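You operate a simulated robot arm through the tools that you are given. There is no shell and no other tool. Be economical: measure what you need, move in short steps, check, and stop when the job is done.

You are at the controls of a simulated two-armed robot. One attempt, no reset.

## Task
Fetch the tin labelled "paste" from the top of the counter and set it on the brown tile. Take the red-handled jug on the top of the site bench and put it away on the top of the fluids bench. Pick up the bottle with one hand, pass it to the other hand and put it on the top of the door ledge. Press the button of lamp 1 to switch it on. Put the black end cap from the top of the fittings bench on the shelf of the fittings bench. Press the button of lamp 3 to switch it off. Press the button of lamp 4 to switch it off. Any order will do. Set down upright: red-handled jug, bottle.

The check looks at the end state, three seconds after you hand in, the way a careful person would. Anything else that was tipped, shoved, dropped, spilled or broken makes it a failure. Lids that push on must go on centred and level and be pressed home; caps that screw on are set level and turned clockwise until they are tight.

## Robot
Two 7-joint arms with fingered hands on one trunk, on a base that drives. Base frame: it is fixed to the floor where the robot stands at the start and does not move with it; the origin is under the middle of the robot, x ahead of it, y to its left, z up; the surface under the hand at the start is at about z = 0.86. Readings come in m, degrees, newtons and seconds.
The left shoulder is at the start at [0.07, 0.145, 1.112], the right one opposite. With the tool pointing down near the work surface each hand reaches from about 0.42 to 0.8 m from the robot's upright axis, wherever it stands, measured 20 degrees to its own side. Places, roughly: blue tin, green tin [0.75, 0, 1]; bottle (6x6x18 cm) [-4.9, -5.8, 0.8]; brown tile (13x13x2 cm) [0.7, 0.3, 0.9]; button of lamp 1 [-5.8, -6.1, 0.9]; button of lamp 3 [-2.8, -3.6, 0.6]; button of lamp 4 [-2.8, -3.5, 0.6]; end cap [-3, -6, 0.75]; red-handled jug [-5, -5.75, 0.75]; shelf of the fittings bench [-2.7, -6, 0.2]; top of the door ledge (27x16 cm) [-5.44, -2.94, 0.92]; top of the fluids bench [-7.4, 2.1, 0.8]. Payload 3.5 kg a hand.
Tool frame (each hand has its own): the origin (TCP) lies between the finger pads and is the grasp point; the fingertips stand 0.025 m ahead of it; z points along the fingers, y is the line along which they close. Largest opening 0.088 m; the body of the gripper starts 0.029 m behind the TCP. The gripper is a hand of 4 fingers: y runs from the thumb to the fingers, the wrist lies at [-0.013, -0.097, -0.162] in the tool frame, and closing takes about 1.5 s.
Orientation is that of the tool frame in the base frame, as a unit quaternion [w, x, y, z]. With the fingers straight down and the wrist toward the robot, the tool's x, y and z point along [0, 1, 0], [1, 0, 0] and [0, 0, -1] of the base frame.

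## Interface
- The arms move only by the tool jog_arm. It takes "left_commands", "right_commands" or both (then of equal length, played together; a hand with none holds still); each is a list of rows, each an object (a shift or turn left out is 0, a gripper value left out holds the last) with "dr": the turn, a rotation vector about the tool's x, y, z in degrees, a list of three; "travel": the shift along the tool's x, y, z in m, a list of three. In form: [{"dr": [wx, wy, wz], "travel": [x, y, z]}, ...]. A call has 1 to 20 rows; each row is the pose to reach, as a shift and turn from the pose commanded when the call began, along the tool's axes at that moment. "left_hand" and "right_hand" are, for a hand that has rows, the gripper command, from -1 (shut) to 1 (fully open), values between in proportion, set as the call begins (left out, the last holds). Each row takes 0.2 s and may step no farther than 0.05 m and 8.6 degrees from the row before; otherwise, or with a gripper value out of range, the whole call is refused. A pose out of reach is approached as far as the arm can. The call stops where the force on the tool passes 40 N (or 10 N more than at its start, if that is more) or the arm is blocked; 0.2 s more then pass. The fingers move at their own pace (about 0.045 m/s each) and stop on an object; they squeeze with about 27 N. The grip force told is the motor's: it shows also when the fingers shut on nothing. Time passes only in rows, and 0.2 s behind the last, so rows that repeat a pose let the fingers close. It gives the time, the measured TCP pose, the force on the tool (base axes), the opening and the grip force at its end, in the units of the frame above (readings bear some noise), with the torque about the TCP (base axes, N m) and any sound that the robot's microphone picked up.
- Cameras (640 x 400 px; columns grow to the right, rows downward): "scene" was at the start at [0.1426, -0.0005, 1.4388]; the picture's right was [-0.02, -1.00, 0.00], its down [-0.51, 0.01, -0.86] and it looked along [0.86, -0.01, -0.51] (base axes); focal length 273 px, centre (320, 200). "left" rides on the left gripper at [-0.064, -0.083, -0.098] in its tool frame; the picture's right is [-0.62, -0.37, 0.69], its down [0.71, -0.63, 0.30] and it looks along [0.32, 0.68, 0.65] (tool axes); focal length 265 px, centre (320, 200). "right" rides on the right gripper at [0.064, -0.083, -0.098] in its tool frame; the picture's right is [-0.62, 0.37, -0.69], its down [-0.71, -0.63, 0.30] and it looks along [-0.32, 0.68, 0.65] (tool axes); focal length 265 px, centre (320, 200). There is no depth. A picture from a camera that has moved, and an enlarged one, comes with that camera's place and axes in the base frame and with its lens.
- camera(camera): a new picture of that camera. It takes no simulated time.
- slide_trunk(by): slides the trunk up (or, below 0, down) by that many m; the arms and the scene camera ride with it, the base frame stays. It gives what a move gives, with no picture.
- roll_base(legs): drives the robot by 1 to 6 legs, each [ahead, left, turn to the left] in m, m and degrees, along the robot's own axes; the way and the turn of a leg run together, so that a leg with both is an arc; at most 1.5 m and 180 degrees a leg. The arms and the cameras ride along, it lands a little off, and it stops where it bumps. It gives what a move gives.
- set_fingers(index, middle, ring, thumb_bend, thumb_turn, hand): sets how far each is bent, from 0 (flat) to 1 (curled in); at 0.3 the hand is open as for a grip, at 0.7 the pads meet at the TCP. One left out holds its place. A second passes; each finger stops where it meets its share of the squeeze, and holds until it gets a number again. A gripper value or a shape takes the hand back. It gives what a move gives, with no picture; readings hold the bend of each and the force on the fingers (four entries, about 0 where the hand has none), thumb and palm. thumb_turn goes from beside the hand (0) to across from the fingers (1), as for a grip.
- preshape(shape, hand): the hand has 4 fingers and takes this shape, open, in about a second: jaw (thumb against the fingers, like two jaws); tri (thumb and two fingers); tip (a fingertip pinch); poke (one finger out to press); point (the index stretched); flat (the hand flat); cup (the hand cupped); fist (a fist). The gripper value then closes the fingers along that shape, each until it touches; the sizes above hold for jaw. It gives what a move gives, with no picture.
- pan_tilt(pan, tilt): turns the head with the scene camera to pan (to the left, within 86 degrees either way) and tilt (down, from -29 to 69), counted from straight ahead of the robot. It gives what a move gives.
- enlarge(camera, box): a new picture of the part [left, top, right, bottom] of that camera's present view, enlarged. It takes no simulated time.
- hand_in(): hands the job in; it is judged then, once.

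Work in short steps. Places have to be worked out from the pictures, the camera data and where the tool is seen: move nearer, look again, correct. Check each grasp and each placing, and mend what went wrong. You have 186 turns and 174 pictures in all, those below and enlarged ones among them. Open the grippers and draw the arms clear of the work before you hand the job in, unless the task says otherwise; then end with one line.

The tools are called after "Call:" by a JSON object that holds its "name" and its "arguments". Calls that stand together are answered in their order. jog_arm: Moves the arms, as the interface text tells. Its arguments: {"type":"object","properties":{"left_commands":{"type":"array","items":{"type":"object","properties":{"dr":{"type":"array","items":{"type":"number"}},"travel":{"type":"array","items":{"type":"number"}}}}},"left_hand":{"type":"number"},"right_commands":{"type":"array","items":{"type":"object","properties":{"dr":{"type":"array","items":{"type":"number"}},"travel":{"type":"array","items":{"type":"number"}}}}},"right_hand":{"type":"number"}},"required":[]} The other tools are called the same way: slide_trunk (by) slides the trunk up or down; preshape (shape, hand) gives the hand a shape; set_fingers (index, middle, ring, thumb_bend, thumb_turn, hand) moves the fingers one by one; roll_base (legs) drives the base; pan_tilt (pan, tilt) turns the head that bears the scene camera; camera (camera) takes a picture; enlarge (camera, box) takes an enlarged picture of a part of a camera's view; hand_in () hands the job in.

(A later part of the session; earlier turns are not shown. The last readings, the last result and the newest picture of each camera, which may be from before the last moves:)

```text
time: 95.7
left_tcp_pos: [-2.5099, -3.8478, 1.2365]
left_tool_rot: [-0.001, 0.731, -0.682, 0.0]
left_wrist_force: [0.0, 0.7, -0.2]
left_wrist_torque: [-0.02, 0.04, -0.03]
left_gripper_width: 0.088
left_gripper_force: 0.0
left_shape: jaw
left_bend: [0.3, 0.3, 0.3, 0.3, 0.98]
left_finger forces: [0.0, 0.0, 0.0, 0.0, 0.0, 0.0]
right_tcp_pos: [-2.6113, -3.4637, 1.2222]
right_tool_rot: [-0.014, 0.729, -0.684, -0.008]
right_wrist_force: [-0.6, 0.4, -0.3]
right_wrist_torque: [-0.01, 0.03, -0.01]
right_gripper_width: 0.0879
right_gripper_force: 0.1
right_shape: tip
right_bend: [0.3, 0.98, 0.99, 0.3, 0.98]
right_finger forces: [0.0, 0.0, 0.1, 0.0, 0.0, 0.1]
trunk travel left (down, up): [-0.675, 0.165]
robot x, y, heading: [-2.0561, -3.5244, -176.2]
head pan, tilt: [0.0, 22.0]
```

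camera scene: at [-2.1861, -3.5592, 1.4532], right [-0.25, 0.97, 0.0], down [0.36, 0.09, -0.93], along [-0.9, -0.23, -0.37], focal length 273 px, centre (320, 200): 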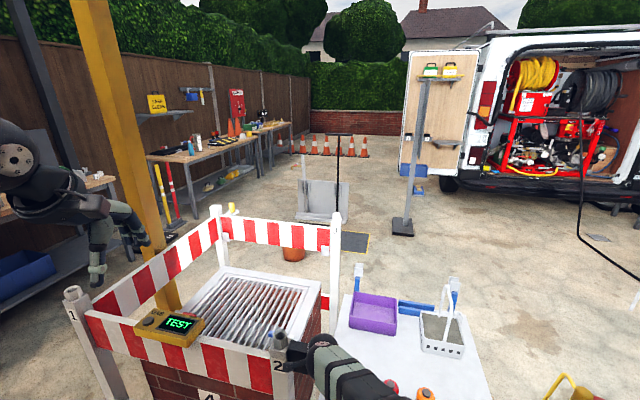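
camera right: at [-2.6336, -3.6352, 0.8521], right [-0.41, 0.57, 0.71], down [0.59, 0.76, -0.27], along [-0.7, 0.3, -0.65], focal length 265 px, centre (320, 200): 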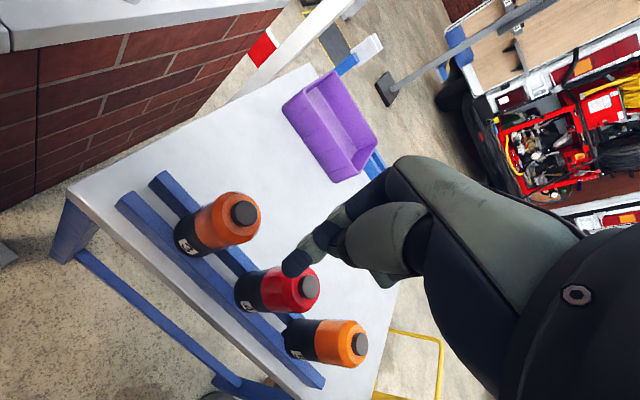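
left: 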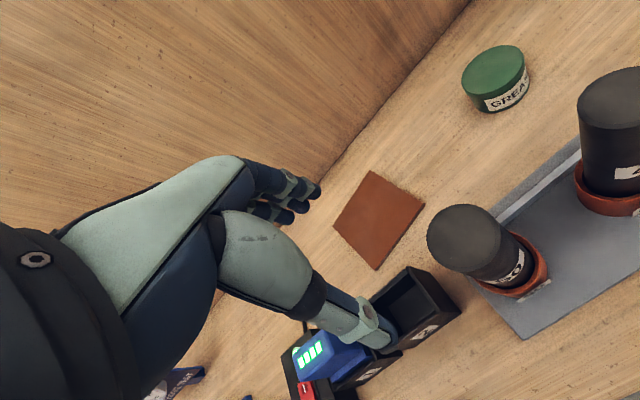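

Both hands are high now (over 1.2). I turn left to face south.

Call:
{"name": "roll_base", "arguments": {"legs": [[0, 0, 86]]}}

Call:
{"name": "camera", "arguments": {"camera": "scene"}}

Call:
{"name": "preshape", "arguments": {"hand": "right", "shape": "jaw"}}

```text
time: 99.9
left_tcp_pos: [-1.7429, -3.9985, 1.2363]
left_tool_rot: [-0.002, 1.0, 0.019, 0.0]
left_wrist_force: [0.0, -0.3, 1.1]
left_wrist_torque: [0.01, 0.0, -0.02]
left_gripper_width: 0.0879
left_gripper_force: 0.1
left_shape: jaw
left_bend: [0.3, 0.3, 0.3, 0.3, 0.98]
left_finger forces: [0.0, 0.0, 0.1, 0.1, 0.1, 0.0]
right_tcp_pos: [-2.131, -4.0856, 1.2207]
right_tool_rot: [-0.006, 1.0, 0.014, -0.016]
right_wrist_force: [0.6, -0.5, 0.3]
right_wrist_torque: [0.0, -0.01, 0.03]
right_gripper_width: 0.0878
right_gripper_force: 0.1
right_shape: tip
right_bend: [0.3, 0.98, 0.99, 0.3, 0.98]
right_finger forces: [0.0, 0.1, 0.0, 0.0, 0.0, 0.0]
trunk travel left (down, up): [-0.675, 0.165]
robot x, y, heading: [-2.0528, -3.5245, -88.0]
head pan, tilt: [0.0, 22.0]
```

```text
123 pictures are left
camera scene: at [-2.0438, -3.668, 1.4531], right [-1.0, -0.04, 0.0], down [-0.01, 0.37, -0.93], along [0.03, -0.93, -0.37], focal length 273 px, centre (320, 200)
```

scene: 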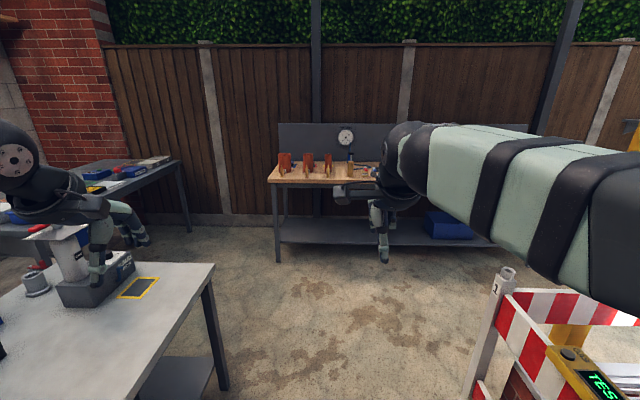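

```text
time: 100.8
left_tcp_pos: [-1.742, -3.9969, 1.236]
left_tool_rot: [-0.001, 1.0, 0.018, -0.002]
left_wrist_force: [0.3, 0.5, -0.1]
left_wrist_torque: [-0.01, -0.01, -0.01]
left_gripper_width: 0.0878
left_gripper_force: 0.0
left_shape: jaw
left_bend: [0.3, 0.3, 0.3, 0.3, 0.98]
left_finger forces: [0.0, 0.0, 0.0, 0.0, 0.0, 0.0]
right_tcp_pos: [-2.1312, -4.0864, 1.2203]
right_tool_rot: [-0.005, 1.0, 0.014, -0.016]
right_wrist_force: [0.4, 0.0, -0.4]
right_wrist_torque: [0.03, -0.02, -0.04]
right_gripper_width: 0.0879
right_gripper_force: 0.1
right_shape: jaw
right_bend: [0.3, 0.3, 0.3, 0.3, 0.98]
right_finger forces: [0.0, 0.0, 0.0, 0.0, 0.1, 0.1]
trunk travel left (down, up): [-0.675, 0.165]
robot x, y, heading: [-2.0512, -3.5266, -88.0]
head pan, tilt: [0.0, 22.0]
```

The way is clear along x≈-2.1. I drive south, then sideways to the right in front of the fittings bench, and look.

Call:
{"name": "roll_base", "arguments": {"legs": [[1.5, 0, -2], [0, -0.85, 0]]}}

Call:
{"name": "pan_tilt", "arguments": {"pan": 0, "tilt": 35}}

Call:
{"name": "camera", "arguments": {"camera": "scene"}}

```text
time: 112.1
left_tcp_pos: [-2.6043, -5.4479, 1.2361]
left_tool_rot: [-0.002, 1.0, 0.0, 0.0]
left_wrist_force: [0.6, -0.3, 0.4]
left_wrist_torque: [0.04, -0.01, -0.04]
left_gripper_width: 0.0877
left_gripper_force: 0.1
left_shape: jaw
left_bend: [0.3, 0.3, 0.3, 0.3, 0.98]
left_finger forces: [0.1, 0.0, 0.0, 0.1, 0.1, 0.0]
right_tcp_pos: [-2.9969, -5.5214, 1.2196]
right_tool_rot: [-0.006, 1.0, -0.004, -0.017]
right_wrist_force: [-0.9, -0.1, 0.2]
right_wrist_torque: [-0.02, -0.01, 0.01]
right_gripper_width: 0.0876
right_gripper_force: 0.1
right_shape: jaw
right_bend: [0.3, 0.3, 0.3, 0.3, 0.98]
right_finger forces: [0.0, 0.0, 0.1, 0.0, 0.1, 0.0]
trunk travel left (down, up): [-0.675, 0.165]
robot x, y, heading: [-2.8988, -4.9682, -90.2]
head pan, tilt: [0.0, 22.0]
```

```text
time: 112.9
left_tcp_pos: [-2.6062, -5.4488, 1.2354]
left_tool_rot: [-0.001, 1.0, 0.001, -0.001]
left_wrist_force: [0.8, 0.2, 0.4]
left_wrist_torque: [-0.02, -0.01, 0.01]
left_gripper_width: 0.0876
left_gripper_force: 0.0
left_shape: jaw
left_bend: [0.3, 0.3, 0.3, 0.3, 0.98]
left_finger forces: [0.1, 0.1, 0.0, 0.1, 0.1, 0.1]
right_tcp_pos: [-2.9975, -5.5215, 1.2207]
right_tool_rot: [-0.007, 1.0, -0.004, -0.017]
right_wrist_force: [-0.9, -0.4, 0.5]
right_wrist_torque: [0.04, 0.0, 0.01]
right_gripper_width: 0.0878
right_gripper_force: 0.2
right_shape: jaw
right_bend: [0.3, 0.3, 0.3, 0.3, 0.98]
right_finger forces: [0.0, 0.0, 0.0, 0.0, 0.0, 0.0]
trunk travel left (down, up): [-0.675, 0.165]
robot x, y, heading: [-2.8965, -4.9642, -90.1]
head pan, tilt: [0.0, 35.0]
```

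```text
122 pictures are left
camera scene: at [-2.8941, -5.1025, 1.4326], right [-1.0, 0.0, 0.0], down [0.0, 0.57, -0.82], along [0.0, -0.82, -0.57], focal length 273 px, centre (320, 200)
```

scene: 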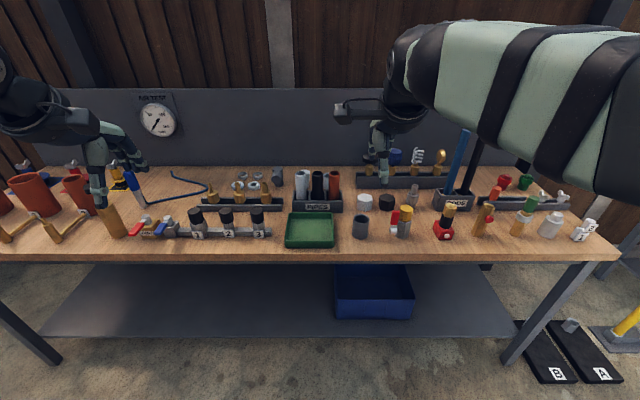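

Call:
{"name": "enlarge", "arguments": {"camera": "scene", "box": [280, 160, 440, 260]}}

Call:
{"name": "enlarge", "arguments": {"camera": "scene", "box": [430, 160, 610, 260]}}

Call:
{"name": "enlarge", "arguments": {"camera": "scene", "box": [140, 160, 300, 260]}}

```text
4.00 times, centred on (360, 210) of scene
camera zoom: at [-2.8941, -5.1025, 1.4326], right [-1.0, 0.0, 0.0], down [0.0, 0.57, -0.82], along [0.0, -0.82, -0.57], focal length 1090 px, centre (160, 160)
```

zoom: 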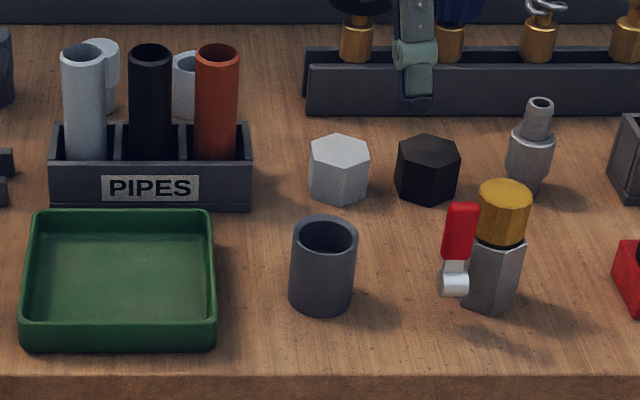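

```text
3.56 times, centred on (520, 210) of scene
camera zoom: at [-2.8941, -5.1025, 1.4326], right [-1.0, 0.0, 0.0], down [0.0, 0.57, -0.82], along [0.0, -0.82, -0.57], focal length 969 px, centre (-391, 164)
```

zoom: 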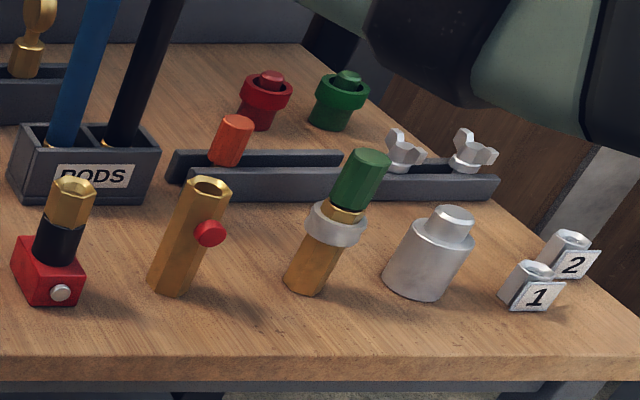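

```text
4.00 times, centred on (220, 210) of scene
camera zoom: at [-2.8941, -5.1025, 1.4326], right [-1.0, 0.0, 0.0], down [0.0, 0.57, -0.82], along [0.0, -0.82, -0.57], focal length 1090 px, centre (720, 160)
```

zoom: 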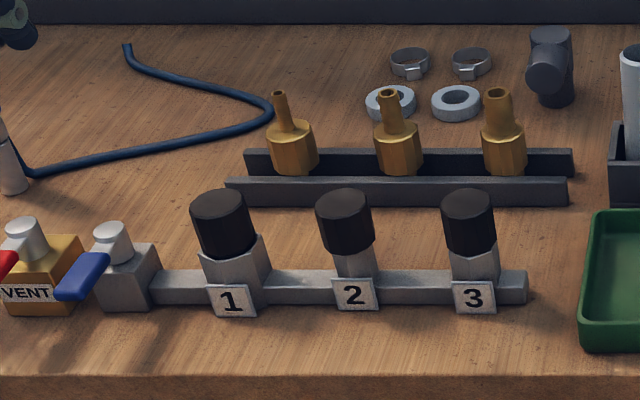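

The black hex end cap sits beside the white one, about (-3.19, -6.07). I move in and lower the trunk a bit.

Call:
{"name": "roll_base", "arguments": {"legs": [[0.42, -0.1, 0]]}}

Call:
{"name": "slide_trunk", "arguments": {"by": -0.12}}

Call:
{"name": "camera", "arguments": {"camera": "right"}}

Call:
{"name": "camera", "arguments": {"camera": "scene"}}

```text
time: 115.6
left_tcp_pos: [-2.7075, -5.8784, 1.2364]
left_tool_rot: [0.0, 1.0, -0.003, -0.001]
left_wrist_force: [1.0, 0.0, 0.4]
left_wrist_torque: [0.01, 0.01, 0.02]
left_gripper_width: 0.0876
left_gripper_force: 0.1
left_shape: jaw
left_bend: [0.3, 0.3, 0.3, 0.3, 0.98]
left_finger forces: [0.0, 0.0, 0.0, 0.0, 0.0, 0.0]
right_tcp_pos: [-3.1001, -5.9507, 1.221]
right_tool_rot: [-0.006, 1.0, -0.007, -0.016]
right_wrist_force: [-0.2, 0.0, -0.6]
right_wrist_torque: [-0.01, -0.01, -0.01]
right_gripper_width: 0.0877
right_gripper_force: 0.1
right_shape: jaw
right_bend: [0.3, 0.3, 0.3, 0.3, 0.98]
right_finger forces: [0.1, 0.0, 0.1, 0.1, 0.0, 0.0]
trunk travel left (down, up): [-0.675, 0.165]
robot x, y, heading: [-2.9945, -5.3971, -90.3]
head pan, tilt: [0.0, 35.0]
```

```text
time: 117.1
left_tcp_pos: [-2.7075, -5.8785, 1.1152]
left_tool_rot: [-0.002, 1.0, -0.003, -0.002]
left_wrist_force: [-0.6, 0.7, -0.1]
left_wrist_torque: [0.02, 0.05, 0.05]
left_gripper_width: 0.0878
left_gripper_force: 0.0
left_shape: jaw
left_bend: [0.3, 0.3, 0.3, 0.3, 0.98]
left_finger forces: [0.0, 0.1, 0.0, 0.0, 0.0, 0.0]
right_tcp_pos: [-3.1007, -5.9503, 1.1016]
right_tool_rot: [-0.006, 1.0, -0.007, -0.017]
right_wrist_force: [0.0, 0.6, -0.4]
right_wrist_torque: [-0.02, -0.01, 0.01]
right_gripper_width: 0.0877
right_gripper_force: 0.0
right_shape: jaw
right_bend: [0.3, 0.3, 0.3, 0.3, 0.98]
right_finger forces: [0.0, 0.0, 0.1, 0.0, 0.1, 0.0]
trunk travel left (down, up): [-0.555, 0.285]
robot x, y, heading: [-2.9939, -5.3942, -90.5]
head pan, tilt: [0.0, 35.0]
```

```text
118 pictures are left
camera right: at [-3.0316, -5.8706, 1.1979], right [-0.6, -0.37, 0.71], down [-0.71, 0.65, -0.27], along [-0.36, -0.67, -0.65], focal length 265 px, centre (320, 200)
```

right: 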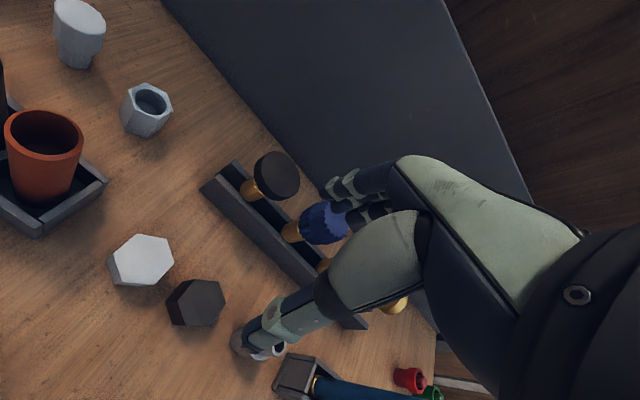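

```text
117 pictures are left
camera scene: at [-2.9939, -5.5319, 1.3126], right [-1.0, 0.01, 0.0], down [0.0, 0.57, -0.82], along [-0.01, -0.82, -0.57], focal length 273 px, centre (320, 200)
```

scene: 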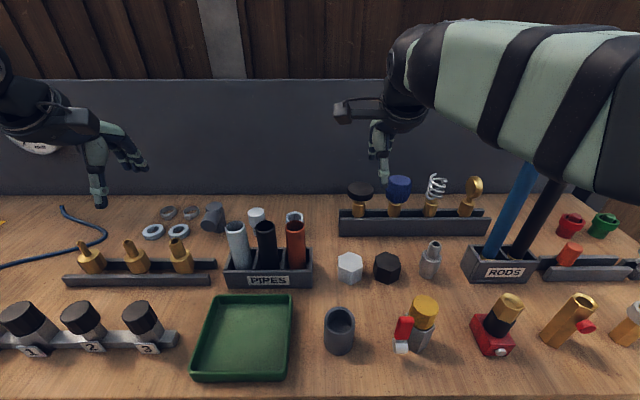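

Triangulating, the black cap is at (-3.153, -5.958, 0.835), so the bench top is near 0.81. I level the hand and go above it.

Call:
{"name": "jog_arm", "arguments": {"right_commands": [{"travel": [-0.023, 0.005, 0.0], "dr": [-0.7, 1.8, 0]}, {"travel": [-0.046, 0.01, 0.03], "dr": [-0.7, 1.8, 0]}, {"travel": [-0.046, 0.01, 0.075], "dr": [-0.7, 1.8, 0]}, {"travel": [-0.046, 0.01, 0.12], "dr": [-0.7, 1.8, 0]}, {"travel": [-0.046, 0.01, 0.145], "dr": [-0.7, 1.8, 0]}], "right_hand": 1}}

Call:
{"name": "camera", "arguments": {"camera": "right"}}

Call:
{"name": "camera", "arguments": {"camera": "scene"}}

```text
time: 118.3
left_tcp_pos: [-2.7081, -5.8807, 1.1146]
left_tool_rot: [-0.002, 1.0, -0.003, -0.001]
left_wrist_force: [-0.3, 0.0, -0.3]
left_wrist_torque: [0.02, -0.01, 0.0]
left_gripper_width: 0.088
left_gripper_force: 0.0
left_shape: jaw
left_bend: [0.3, 0.3, 0.3, 0.3, 0.98]
left_finger forces: [0.0, 0.0, 0.0, 0.0, 0.0, 0.1]
right_tcp_pos: [-3.1491, -5.9591, 0.9575]
right_tool_rot: [0.0, 1.0, -0.007, -0.001]
right_wrist_force: [-0.2, 0.2, 0.6]
right_wrist_torque: [0.01, 0.0, 0.01]
right_gripper_width: 0.0875
right_gripper_force: 0.1
right_shape: jaw
right_bend: [0.3, 0.3, 0.3, 0.3, 0.98]
right_finger forces: [0.1, 0.0, 0.0, 0.0, 0.0, 0.1]
trunk travel left (down, up): [-0.555, 0.285]
robot x, y, heading: [-2.993, -5.3942, -90.8]
head pan, tilt: [0.0, 35.0]
```

```text
116 pictures are left
camera right: at [-3.0832, -5.8771, 1.0555], right [-0.63, -0.36, 0.69], down [-0.7, 0.64, -0.3], along [-0.34, -0.68, -0.65], focal length 265 px, centre (320, 200)
```

right: 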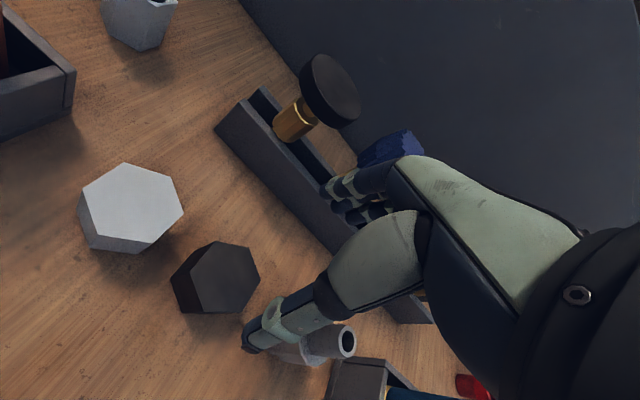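

```text
115 pictures are left
camera scene: at [-2.994, -5.5326, 1.3125], right [-1.0, 0.01, 0.0], down [0.0, 0.57, -0.82], along [-0.01, -0.82, -0.57], focal length 273 px, centre (320, 200)
```

scene: 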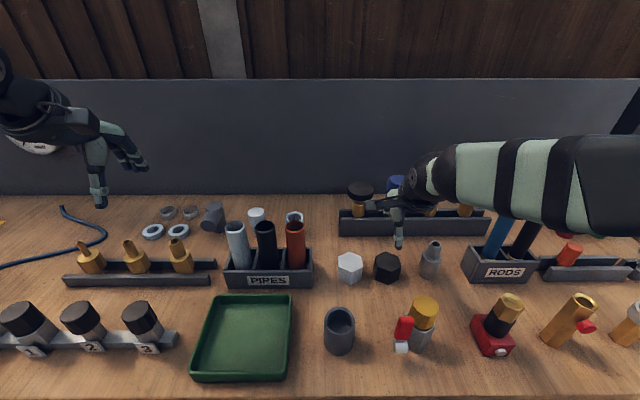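

Cap aligns under the hand. I lower, checking for clearance.

Call:
{"name": "jog_arm", "arguments": {"right_commands": [{"travel": [0, -0.004, 0.04]}, {"travel": [0, -0.004, 0.08]}, {"travel": [0, -0.004, 0.1]}]}}

Call:
{"name": "camera", "arguments": {"camera": "right"}}

Call:
{"name": "enlarge", "arguments": {"camera": "scene", "box": [320, 200, 480, 300]}}

```text
time: 119.1
left_tcp_pos: [-2.7077, -5.8794, 1.1161]
left_tool_rot: [-0.001, 1.0, -0.002, -0.001]
left_wrist_force: [0.2, 0.1, -0.8]
left_wrist_torque: [0.0, 0.02, -0.02]
left_gripper_width: 0.0878
left_gripper_force: 0.1
left_shape: jaw
left_bend: [0.3, 0.3, 0.3, 0.3, 0.98]
left_finger forces: [0.0, 0.1, 0.0, 0.1, 0.0, 0.0]
right_tcp_pos: [-3.1486, -5.9552, 0.8538]
right_tool_rot: [0.0, 1.0, -0.008, -0.001]
right_wrist_force: [-0.5, 0.1, -0.2]
right_wrist_torque: [0.0, 0.0, 0.03]
right_gripper_width: 0.0878
right_gripper_force: 0.0
right_shape: jaw
right_bend: [0.3, 0.3, 0.3, 0.3, 0.98]
right_finger forces: [0.0, 0.0, 0.0, 0.0, 0.0, 0.1]
trunk travel left (down, up): [-0.555, 0.285]
robot x, y, heading: [-2.999, -5.3976, -90.4]
head pan, tilt: [0.0, 35.0]
```

```text
114 pictures are left
camera right: at [-3.0831, -5.8723, 0.9529], right [-0.62, -0.36, 0.69], down [-0.7, 0.64, -0.3], along [-0.34, -0.68, -0.65], focal length 265 px, centre (320, 200)
```

right: 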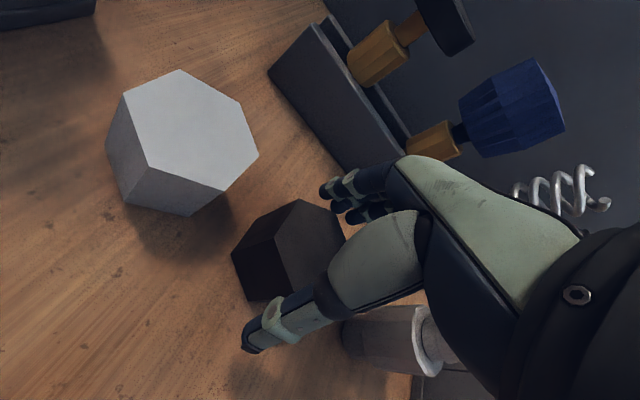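

```text
4.00 times, centred on (400, 250) of scene
camera zoom: at [-2.9939, -5.5322, 1.3126], right [-1.0, 0.01, 0.0], down [0.0, 0.57, -0.82], along [-0.01, -0.82, -0.57], focal length 1090 px, centre (0, 0)
```

zoom: 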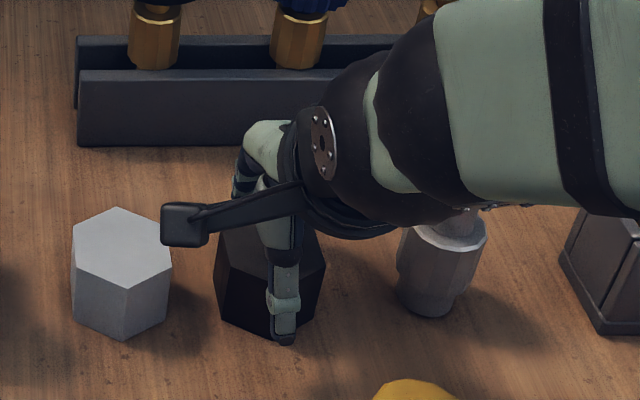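

The cap is between thumb and fingers, hand about 6 mm too far west. I adjust, lower 1 cm and close.

Call:
{"name": "jog_arm", "arguments": {"right_commands": [{"travel": [0.006, 0.0, 0.005]}, {"travel": [0.006, 0.0, 0.01]}]}}

Call:
{"name": "jog_arm", "arguments": {"right_commands": [{}, {}, {}, {}, {}, {}, {}, {}], "right_hand": -1}}

Call:
{"name": "camera", "arguments": {"camera": "right"}}

```text
time: 119.7
left_tcp_pos: [-2.7087, -5.8786, 1.1169]
left_tool_rot: [-0.002, 1.0, -0.003, -0.002]
left_wrist_force: [0.4, 0.2, 0.4]
left_wrist_torque: [-0.01, 0.02, 0.0]
left_gripper_width: 0.0878
left_gripper_force: 0.0
left_shape: jaw
left_bend: [0.3, 0.3, 0.3, 0.3, 0.98]
left_finger forces: [0.0, 0.0, 0.0, 0.1, 0.1, 0.0]
right_tcp_pos: [-3.1443, -5.9555, 0.8466]
right_tool_rot: [0.0, 1.0, -0.008, -0.001]
right_wrist_force: [0.4, -1.4, -0.3]
right_wrist_torque: [0.01, 0.0, -0.01]
right_gripper_width: 0.0877
right_gripper_force: 0.0
right_shape: jaw
right_bend: [0.3, 0.3, 0.3, 0.3, 0.98]
right_finger forces: [0.0, 0.0, 0.1, 0.0, 0.1, 0.0]
trunk travel left (down, up): [-0.555, 0.285]
robot x, y, heading: [-2.9959, -5.3929, -90.3]
head pan, tilt: [0.0, 35.0]
```

```text
time: 121.5
left_tcp_pos: [-2.7087, -5.8799, 1.1159]
left_tool_rot: [-0.002, 1.0, -0.002, -0.001]
left_wrist_force: [1.3, 0.8, 1.3]
left_wrist_torque: [0.01, -0.01, 0.01]
left_gripper_width: 0.0876
left_gripper_force: 0.0
left_shape: jaw
left_bend: [0.3, 0.3, 0.3, 0.3, 0.98]
left_finger forces: [0.0, 0.0, 0.1, 0.0, 0.0, 0.1]
right_tcp_pos: [-3.1452, -5.9553, 0.8473]
right_tool_rot: [0.0, 1.0, -0.008, 0.0]
right_wrist_force: [0.2, 0.2, 0.5]
right_wrist_torque: [0.03, -0.02, 0.01]
right_gripper_width: 0.0454
right_gripper_force: 26.9
right_shape: jaw
right_bend: [0.74, 0.42, 0.45, 0.67, 1.0]
right_finger forces: [12.9, 7.7, 3.5, 0.0, 22.1, 0.0]
trunk travel left (down, up): [-0.555, 0.285]
robot x, y, heading: [-2.995, -5.3941, -90.3]
head pan, tilt: [0.0, 35.0]
```

```text
112 pictures are left
camera right: at [-3.0785, -5.8737, 0.9448], right [-0.62, -0.36, 0.69], down [-0.7, 0.64, -0.3], along [-0.34, -0.68, -0.65], focal length 265 px, centre (320, 200)
```

right: 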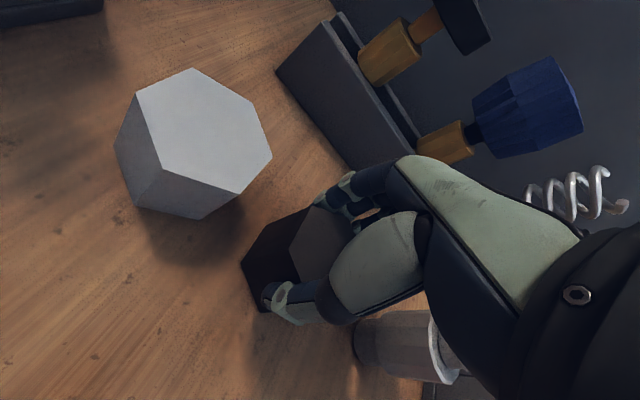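

Gripped (index wraps round a side). I lift and check that it holds.

Call:
{"name": "jog_arm", "arguments": {"right_commands": [{"travel": [0, 0, -0.02]}, {"travel": [0, 0, -0.05]}, {"travel": [0, 0, -0.09]}, {"travel": [0, 0, -0.13]}, {"travel": [0, 0, -0.17]}]}}

Call:
{"name": "camera", "arguments": {"camera": "right"}}

Call:
{"name": "camera", "arguments": {"camera": "scene"}}

```text
time: 122.7
left_tcp_pos: [-2.7066, -5.8787, 1.1165]
left_tool_rot: [0.0, 1.0, -0.002, 0.0]
left_wrist_force: [0.5, -0.1, -0.5]
left_wrist_torque: [0.02, -0.03, 0.05]
left_gripper_width: 0.0877
left_gripper_force: 0.0
left_shape: jaw
left_bend: [0.3, 0.3, 0.3, 0.3, 0.98]
left_finger forces: [0.0, 0.0, 0.0, 0.1, 0.0, 0.1]
right_tcp_pos: [-3.1442, -5.9519, 1.0202]
right_tool_rot: [0.0, 1.0, -0.008, 0.0]
right_wrist_force: [0.1, -0.8, -0.2]
right_wrist_torque: [0.04, -0.01, -0.03]
right_gripper_width: 0.0447
right_gripper_force: 26.7
right_shape: jaw
right_bend: [0.74, 0.42, 0.45, 0.67, 1.0]
right_finger forces: [13.0, 7.9, 3.7, 0.0, 22.0, 0.1]
trunk travel left (down, up): [-0.555, 0.285]
robot x, y, heading: [-3.0007, -5.3938, -90.3]
head pan, tilt: [0.0, 35.0]
```

```text
111 pictures are left
camera right: at [-3.0776, -5.8708, 1.1192], right [-0.62, -0.36, 0.69], down [-0.7, 0.64, -0.3], along [-0.34, -0.68, -0.65], focal length 265 px, centre (320, 200)
```

right: 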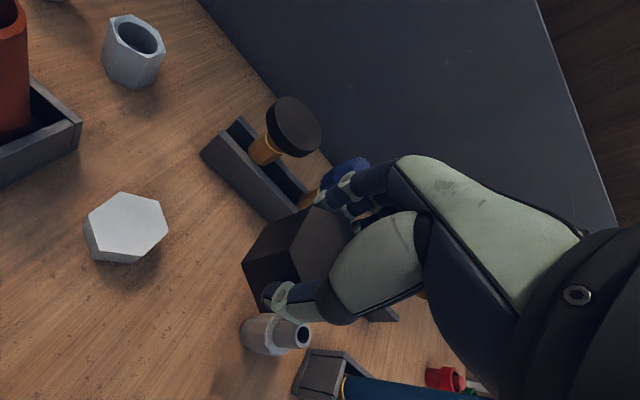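

```text
110 pictures are left
camera scene: at [-2.9937, -5.5312, 1.3126], right [-1.0, 0.01, 0.0], down [0.0, 0.57, -0.82], along [-0.01, -0.82, -0.57], focal length 273 px, centre (320, 200)
```

scene: 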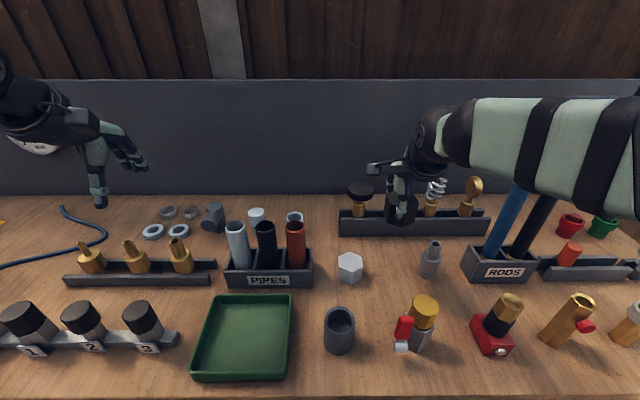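

Cap is held. Its target, the shelf, lies under the bench, free east of the blue box. I raise it a bit, back off, and shift east.

Call:
{"name": "jog_arm", "arguments": {"right_commands": [{"travel": [0, 0, -0.045]}, {"travel": [0, 0, -0.07]}]}}

Call:
{"name": "roll_base", "arguments": {"legs": [[-0.42, 0, 0], [0, 0.4, 0]]}}

Call:
{"name": "pan_tilt", "arguments": {"pan": 0, "tilt": 45}}

Call:
{"name": "camera", "arguments": {"camera": "scene"}}

```text
time: 123.3
left_tcp_pos: [-2.7077, -5.8804, 1.1151]
left_tool_rot: [-0.002, 1.0, -0.002, -0.001]
left_wrist_force: [-0.1, 0.2, -0.6]
left_wrist_torque: [0.0, 0.02, 0.02]
left_gripper_width: 0.0879
left_gripper_force: 0.0
left_shape: jaw
left_bend: [0.3, 0.3, 0.3, 0.3, 0.98]
left_finger forces: [0.0, 0.1, 0.0, 0.0, 0.1, 0.0]
right_tcp_pos: [-3.1461, -5.9544, 1.0887]
right_tool_rot: [0.0, 1.0, -0.008, -0.001]
right_wrist_force: [0.6, 0.1, -0.7]
right_wrist_torque: [0.01, -0.01, -0.01]
right_gripper_width: 0.0448
right_gripper_force: 26.7
right_shape: jaw
right_bend: [0.74, 0.42, 0.45, 0.67, 1.0]
right_finger forces: [13.0, 7.9, 3.7, 0.0, 22.0, 0.1]
trunk travel left (down, up): [-0.555, 0.285]
robot x, y, heading: [-2.9967, -5.3945, -90.4]
head pan, tilt: [0.0, 35.0]
```

```text
time: 128.0
left_tcp_pos: [-2.3038, -5.4534, 1.1156]
left_tool_rot: [-0.001, 1.0, -0.003, -0.001]
left_wrist_force: [0.3, 0.6, -0.3]
left_wrist_torque: [-0.01, -0.01, 0.0]
left_gripper_width: 0.0878
left_gripper_force: 0.0
left_shape: jaw
left_bend: [0.3, 0.3, 0.3, 0.3, 0.98]
left_finger forces: [0.1, 0.0, 0.0, 0.1, 0.0, 0.0]
right_tcp_pos: [-2.7399, -5.5278, 1.0888]
right_tool_rot: [0.0, 1.0, -0.009, -0.001]
right_wrist_force: [0.8, 0.0, -0.8]
right_wrist_torque: [-0.04, 0.01, -0.01]
right_gripper_width: 0.0448
right_gripper_force: 27.0
right_shape: jaw
right_bend: [0.74, 0.42, 0.45, 0.67, 1.0]
right_finger forces: [13.0, 7.8, 3.8, 0.1, 22.0, 0.0]
trunk travel left (down, up): [-0.555, 0.285]
robot x, y, heading: [-2.5853, -4.9693, -90.6]
head pan, tilt: [0.0, 35.0]
```

```text
time: 128.7
left_tcp_pos: [-2.3017, -5.4539, 1.1164]
left_tool_rot: [-0.002, 1.0, -0.004, -0.001]
left_wrist_force: [-0.4, 0.6, -0.3]
left_wrist_torque: [0.02, -0.01, 0.03]
left_gripper_width: 0.0879
left_gripper_force: 0.1
left_shape: jaw
left_bend: [0.3, 0.3, 0.3, 0.3, 0.98]
left_finger forces: [0.0, 0.0, 0.1, 0.0, 0.0, 0.0]
right_tcp_pos: [-2.7403, -5.5272, 1.0891]
right_tool_rot: [0.001, 1.0, -0.009, -0.001]
right_wrist_force: [-0.4, 0.0, 0.2]
right_wrist_torque: [0.04, 0.0, 0.01]
right_gripper_width: 0.0448
right_gripper_force: 27.2
right_shape: jaw
right_bend: [0.74, 0.42, 0.45, 0.67, 1.0]
right_finger forces: [13.0, 7.9, 3.8, 0.1, 22.0, 0.1]
trunk travel left (down, up): [-0.555, 0.285]
robot x, y, heading: [-2.5915, -4.9672, -90.6]
head pan, tilt: [0.0, 45.0]
```

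```text
109 pictures are left
camera scene: at [-2.5882, -5.0989, 1.2977], right [-1.0, 0.01, 0.0], down [0.01, 0.71, -0.71], along [-0.01, -0.71, -0.71], focal length 273 px, centre (320, 200)
```

scene: 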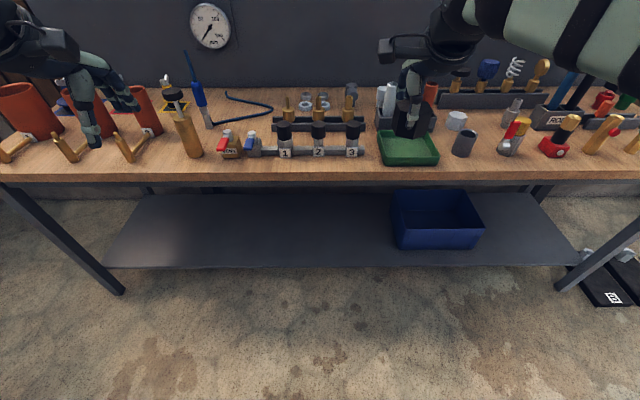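

Shelf clear left of the blue box; its front edge is about y=-5.765. I tuck the left hand back and lower the trunk by 0.5.

Call:
{"name": "jog_arm", "arguments": {"left_commands": [{"travel": [0, -0.04, 0.02]}, {"travel": [0, -0.08, 0.04]}, {"travel": [0, -0.1, 0.08]}]}}

Call:
{"name": "slide_trunk", "arguments": {"by": -0.5}}

Call:
{"name": "camera", "arguments": {"camera": "scene"}}

```text
time: 129.5
left_tcp_pos: [-2.284, -5.3617, 1.0331]
left_tool_rot: [-0.001, 1.0, -0.003, -0.007]
left_wrist_force: [-0.1, 0.7, 0.0]
left_wrist_torque: [0.01, 0.02, -0.02]
left_gripper_width: 0.0877
left_gripper_force: 0.1
left_shape: jaw
left_bend: [0.3, 0.3, 0.3, 0.3, 0.98]
left_finger forces: [0.1, 0.0, 0.0, 0.0, 0.0, 0.0]
left hand out of reach, approached as far as the arm can: row 2, 3
right_tcp_pos: [-2.7401, -5.5292, 1.0883]
right_tool_rot: [0.0, 1.0, -0.009, -0.001]
right_wrist_force: [0.4, -0.4, -0.9]
right_wrist_torque: [-0.01, 0.03, -0.01]
right_gripper_width: 0.045
right_gripper_force: 26.9
right_shape: jaw
right_bend: [0.74, 0.42, 0.45, 0.67, 1.0]
right_finger forces: [13.0, 7.9, 3.8, 0.0, 22.0, 0.0]
trunk travel left (down, up): [-0.555, 0.285]
robot x, y, heading: [-2.5864, -4.971, -90.4]
head pan, tilt: [0.0, 45.0]
```

```text
refused: -0.5 is not a number from -0.4 to 0.4
```

```text
108 pictures are left
camera scene: at [-2.5877, -5.0994, 1.2977], right [-1.0, 0.01, 0.0], down [0.01, 0.71, -0.71], along [-0.01, -0.71, -0.71], focal length 273 px, centre (320, 200)
```

scene: 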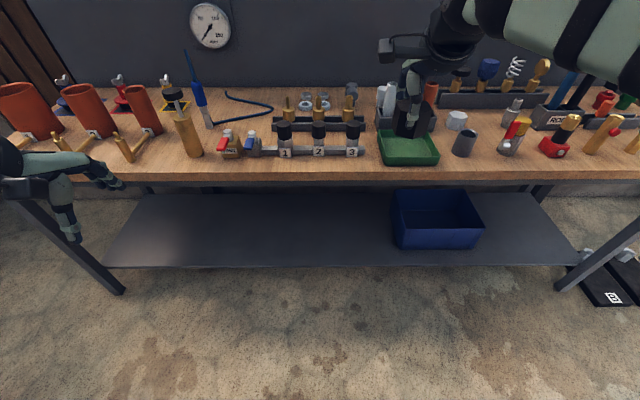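

The slide limit is 0.4 per call, so I lower in two steps.

Call:
{"name": "slide_trunk", "arguments": {"by": -0.4}}

Call:
{"name": "slide_trunk", "arguments": {"by": -0.1}}

Call:
{"name": "pan_tilt", "arguments": {"pan": 0, "tilt": 25}}

Call:
{"name": "camera", "arguments": {"camera": "scene"}}

```text
time: 133.3
left_tcp_pos: [-2.2843, -5.3616, 0.6335]
left_tool_rot: [-0.001, 1.0, -0.004, -0.007]
left_wrist_force: [0.1, -0.5, -1.6]
left_wrist_torque: [0.0, -0.02, -0.04]
left_gripper_width: 0.0876
left_gripper_force: 0.1
left_shape: jaw
left_bend: [0.3, 0.3, 0.3, 0.3, 0.98]
left_finger forces: [0.1, 0.0, 0.1, 0.0, 0.1, 0.1]
right_tcp_pos: [-2.7414, -5.529, 0.6874]
right_tool_rot: [0.001, 1.0, -0.009, -0.001]
right_wrist_force: [0.9, -0.4, -0.5]
right_wrist_torque: [0.01, -0.03, 0.01]
right_gripper_width: 0.0449
right_gripper_force: 27.0
right_shape: jaw
right_bend: [0.74, 0.42, 0.45, 0.67, 1.0]
right_finger forces: [13.0, 7.9, 3.8, 0.0, 21.9, 0.1]
trunk travel left (down, up): [-0.155, 0.685]
robot x, y, heading: [-2.5935, -4.9684, -90.5]
head pan, tilt: [0.0, 45.0]
```

```text
time: 134.7
left_tcp_pos: [-2.2833, -5.3609, 0.5329]
left_tool_rot: [-0.002, 1.0, -0.002, -0.006]
left_wrist_force: [0.4, 0.6, -0.2]
left_wrist_torque: [0.03, -0.01, -0.02]
left_gripper_width: 0.0874
left_gripper_force: 0.1
left_shape: jaw
left_bend: [0.3, 0.3, 0.3, 0.3, 0.98]
left_finger forces: [0.0, 0.0, 0.0, 0.0, 0.1, 0.1]
right_tcp_pos: [-2.74, -5.5274, 0.5895]
right_tool_rot: [0.0, 1.0, -0.009, -0.001]
right_wrist_force: [-0.2, -0.3, -0.3]
right_wrist_torque: [-0.01, -0.01, -0.02]
right_gripper_width: 0.0448
right_gripper_force: 27.1
right_shape: jaw
right_bend: [0.74, 0.42, 0.45, 0.67, 1.0]
right_finger forces: [12.9, 7.9, 3.9, 0.0, 22.0, 0.0]
trunk travel left (down, up): [-0.055, 0.785]
robot x, y, heading: [-2.5895, -4.9675, -90.8]
head pan, tilt: [0.0, 45.0]
```

```text
time: 135.5
left_tcp_pos: [-2.2838, -5.3624, 0.5341]
left_tool_rot: [-0.001, 1.0, -0.003, -0.007]
left_wrist_force: [0.4, -0.7, 0.1]
left_wrist_torque: [-0.02, -0.01, 0.0]
left_gripper_width: 0.0876
left_gripper_force: 0.0
left_shape: jaw
left_bend: [0.3, 0.3, 0.3, 0.3, 0.98]
left_finger forces: [0.0, 0.0, 0.0, 0.0, 0.0, 0.0]
right_tcp_pos: [-2.7413, -5.5267, 0.5888]
right_tool_rot: [0.0, 1.0, -0.008, 0.0]
right_wrist_force: [-0.2, 0.5, 0.0]
right_wrist_torque: [-0.03, 0.01, -0.03]
right_gripper_width: 0.0449
right_gripper_force: 27.7
right_shape: jaw
right_bend: [0.74, 0.42, 0.45, 0.67, 1.0]
right_finger forces: [12.9, 7.9, 3.9, 0.0, 22.0, 0.0]
trunk travel left (down, up): [-0.055, 0.785]
robot x, y, heading: [-2.5916, -4.9687, -90.7]
head pan, tilt: [0.0, 25.0]
```

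```text
107 pictures are left
camera scene: at [-2.5885, -5.1096, 0.8282], right [-1.0, 0.01, 0.0], down [0.0, 0.42, -0.91], along [-0.01, -0.91, -0.42], focal length 273 px, centre (320, 200)
```

scene: 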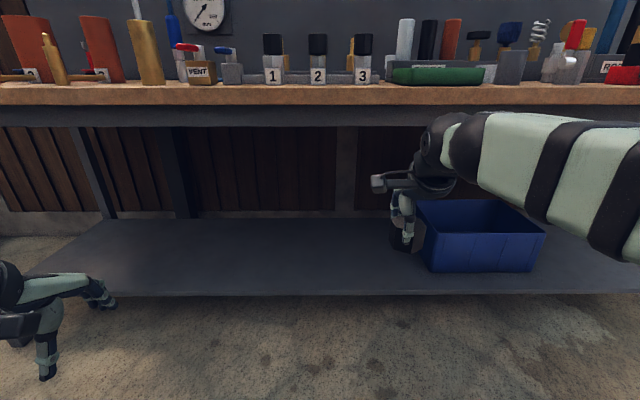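

Shelf surface is at z≈0.21. I lower the right hand in front of the bench to about 0.33, then drive in.

Call:
{"name": "jog_arm", "arguments": {"right_commands": [{"travel": [0, 0, 0.045]}, {"travel": [0, 0, 0.09]}, {"travel": [0, 0, 0.135]}, {"travel": [0, 0, 0.18]}, {"travel": [0, 0, 0.225]}, {"travel": [0, 0, 0.26]}]}}

Call:
{"name": "camera", "arguments": {"camera": "scene"}}

```text
time: 136.9
left_tcp_pos: [-2.2837, -5.3608, 0.5337]
left_tool_rot: [-0.001, 1.0, -0.003, -0.006]
left_wrist_force: [0.2, -0.5, 0.2]
left_wrist_torque: [-0.03, -0.02, 0.02]
left_gripper_width: 0.0876
left_gripper_force: 0.2
left_shape: jaw
left_bend: [0.3, 0.3, 0.3, 0.3, 0.98]
left_finger forces: [0.0, 0.1, 0.0, 0.0, 0.1, 0.0]
right_tcp_pos: [-2.7414, -5.5273, 0.3287]
right_tool_rot: [0.0, 1.0, -0.008, -0.002]
right_wrist_force: [0.6, 0.0, 0.3]
right_wrist_torque: [0.0, 0.01, 0.0]
right_gripper_width: 0.0441
right_gripper_force: 26.8
right_shape: jaw
right_bend: [0.74, 0.42, 0.45, 0.68, 1.0]
right_finger forces: [13.1, 8.0, 4.1, 0.0, 22.0, 0.1]
trunk travel left (down, up): [-0.055, 0.785]
robot x, y, heading: [-2.5871, -4.9704, -90.5]
head pan, tilt: [0.0, 25.0]
```

```text
106 pictures are left
camera scene: at [-2.5885, -5.1096, 0.8283], right [-1.0, 0.01, 0.0], down [0.0, 0.42, -0.91], along [-0.01, -0.91, -0.42], focal length 273 px, centre (320, 200)
```

scene: 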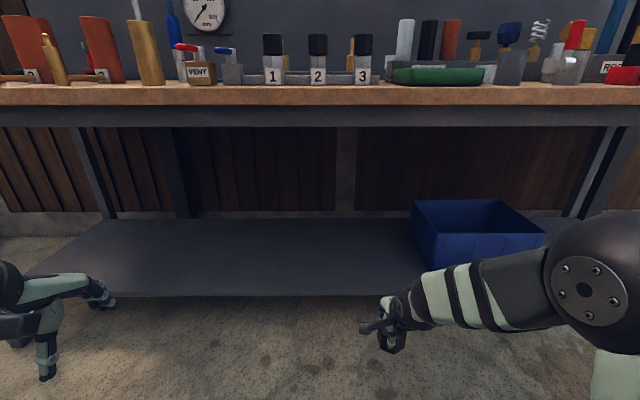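

Clear. I drive forward 0.33 so the cap comes in over the shelf.

Call:
{"name": "roll_base", "arguments": {"legs": [[0.34, 0, 0]]}}

Call:
{"name": "camera", "arguments": {"camera": "scene"}}

Call:
{"name": "camera", "arguments": {"camera": "right"}}

```text
time: 139.1
left_tcp_pos: [-2.2859, -5.6998, 0.5338]
left_tool_rot: [-0.002, 1.0, -0.003, -0.007]
left_wrist_force: [1.3, 0.1, -0.4]
left_wrist_torque: [0.0, 0.0, 0.01]
left_gripper_width: 0.0879
left_gripper_force: 0.1
left_shape: jaw
left_bend: [0.3, 0.3, 0.3, 0.3, 0.98]
left_finger forces: [0.0, 0.1, 0.0, 0.0, 0.0, 0.0]
right_tcp_pos: [-2.7439, -5.8664, 0.3296]
right_tool_rot: [0.0, 1.0, -0.008, -0.001]
right_wrist_force: [-0.6, 0.1, 0.2]
right_wrist_torque: [0.0, -0.01, -0.02]
right_gripper_width: 0.0445
right_gripper_force: 27.1
right_shape: jaw
right_bend: [0.74, 0.42, 0.45, 0.68, 1.0]
right_finger forces: [13.1, 8.1, 4.1, 0.1, 22.0, 0.0]
trunk travel left (down, up): [-0.055, 0.785]
robot x, y, heading: [-2.594, -5.3074, -90.5]
head pan, tilt: [0.0, 25.0]
```

```text
105 pictures are left
camera scene: at [-2.5914, -5.448, 0.8283], right [-1.0, 0.01, 0.0], down [0.0, 0.42, -0.91], along [-0.01, -0.91, -0.42], focal length 273 px, centre (320, 200)
```

scene: 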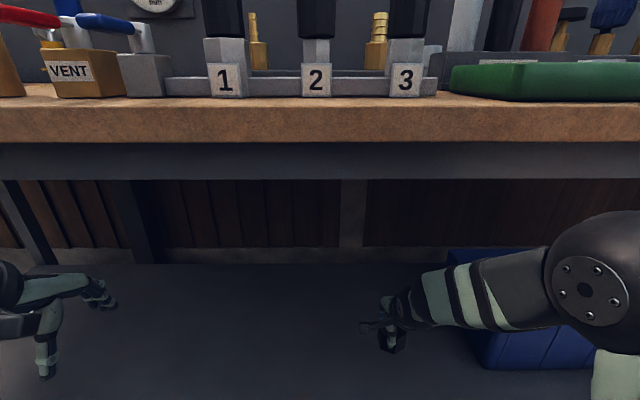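

```text
104 pictures are left
camera right: at [-2.6782, -5.7846, 0.427], right [-0.63, -0.36, 0.69], down [-0.7, 0.64, -0.3], along [-0.34, -0.68, -0.65], focal length 265 px, centre (320, 200)
```

right: 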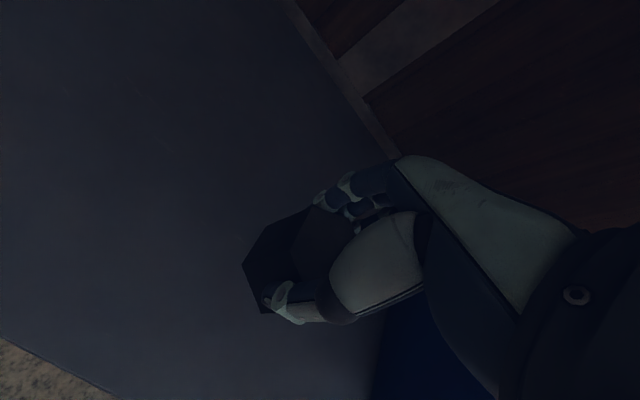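

The cap is ~9 cm inside the shelf edge. I lower carefully.

Call:
{"name": "jog_arm", "arguments": {"right_commands": [{"travel": [0, 0, 0.03]}, {"travel": [0, 0, 0.055]}, {"travel": [0, 0, 0.062]}, {"travel": [0, 0, 0.066]}]}}

```text
time: 140.1
left_tcp_pos: [-2.2878, -5.6986, 0.5337]
left_tool_rot: [-0.002, 1.0, -0.003, -0.008]
left_wrist_force: [-0.6, 0.6, -0.1]
left_wrist_torque: [-0.01, 0.01, 0.02]
left_gripper_width: 0.0881
left_gripper_force: 0.1
left_shape: jaw
left_bend: [0.3, 0.3, 0.3, 0.3, 0.98]
left_finger forces: [0.1, 0.0, 0.0, 0.0, 0.0, 0.0]
right_tcp_pos: [-2.7447, -5.8639, 0.2644]
right_tool_rot: [0.0, 1.0, -0.009, -0.001]
right_wrist_force: [-0.4, -1.1, -0.3]
right_wrist_torque: [-0.01, -0.01, 0.0]
right_gripper_width: 0.0446
right_gripper_force: 27.0
right_shape: jaw
right_bend: [0.74, 0.42, 0.45, 0.68, 1.0]
right_finger forces: [13.1, 8.0, 4.2, 0.0, 22.0, 0.0]
trunk travel left (down, up): [-0.055, 0.785]
robot x, y, heading: [-2.5907, -5.3084, -90.4]
head pan, tilt: [0.0, 25.0]
```

Call:
{"name": "jog_arm", "arguments": {"right_commands": [{"travel": [0, 0, 0.003]}, {"travel": [0, 0, 0.006]}, {"travel": [0, 0, 0.009]}, {"travel": [0, 0, 0.012]}]}}

```text
time: 141.1
left_tcp_pos: [-2.2866, -5.6995, 0.5342]
left_tool_rot: [-0.002, 1.0, -0.004, -0.008]
left_wrist_force: [-0.1, 0.0, -0.7]
left_wrist_torque: [-0.02, 0.03, 0.0]
left_gripper_width: 0.0877
left_gripper_force: 0.1
left_shape: jaw
left_bend: [0.3, 0.3, 0.3, 0.3, 0.98]
left_finger forces: [0.0, 0.0, 0.0, 0.0, 0.1, 0.0]
right_tcp_pos: [-2.7445, -5.8661, 0.2521]
right_tool_rot: [0.0, 1.0, -0.008, 0.0]
right_wrist_force: [0.0, 0.6, -0.6]
right_wrist_torque: [0.01, 0.01, -0.01]
right_gripper_width: 0.0444
right_gripper_force: 27.5
right_shape: jaw
right_bend: [0.74, 0.42, 0.45, 0.68, 1.0]
right_finger forces: [13.0, 8.1, 4.3, 0.0, 22.0, 0.1]
trunk travel left (down, up): [-0.055, 0.785]
robot x, y, heading: [-2.5917, -5.3082, -90.5]
head pan, tilt: [0.0, 25.0]
```

No contact yet; I continue down with 2 mm rows.

Call:
{"name": "jog_arm", "arguments": {"right_commands": [{"travel": [0, 0, 0.003]}, {"travel": [0, 0, 0.006]}, {"travel": [0, 0, 0.008]}, {"travel": [0, 0, 0.01]}]}}

Call:
{"name": "enlarge", "arguments": {"camera": "scene", "box": [320, 260, 480, 400]}}

```text
time: 142.1
left_tcp_pos: [-2.2847, -5.6977, 0.5342]
left_tool_rot: [-0.001, 1.0, -0.003, -0.008]
left_wrist_force: [0.0, -0.3, 0.2]
left_wrist_torque: [0.03, 0.0, 0.01]
left_gripper_width: 0.0878
left_gripper_force: 0.0
left_shape: jaw
left_bend: [0.3, 0.3, 0.3, 0.3, 0.98]
left_finger forces: [0.0, 0.0, 0.0, 0.0, 0.0, 0.0]
right_tcp_pos: [-2.7452, -5.8681, 0.2449]
right_tool_rot: [0.004, 1.0, -0.008, -0.001]
right_wrist_force: [-0.7, 3.2, 19.8]
right_wrist_torque: [0.08, 0.05, -0.05]
right_gripper_width: 0.0449
right_gripper_force: 27.0
right_shape: jaw
right_bend: [0.75, 0.42, 0.45, 0.68, 1.0]
right_finger forces: [13.8, 8.6, 4.2, 0.0, 25.4, 0.0]
trunk travel left (down, up): [-0.055, 0.785]
robot x, y, heading: [-2.5942, -5.3077, -90.4]
head pan, tilt: [0.0, 25.0]
```

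```text
2.86 times, centred on (400, 330) of scene
camera zoom: at [-2.5909, -5.4459, 0.829], right [-1.0, 0.01, 0.0], down [0.0, 0.42, -0.91], along [-0.01, -0.91, -0.42], focal length 779 px, centre (91, -171)
```

zoom: 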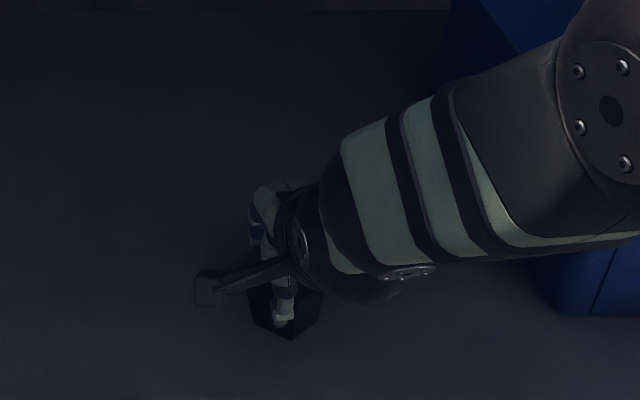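

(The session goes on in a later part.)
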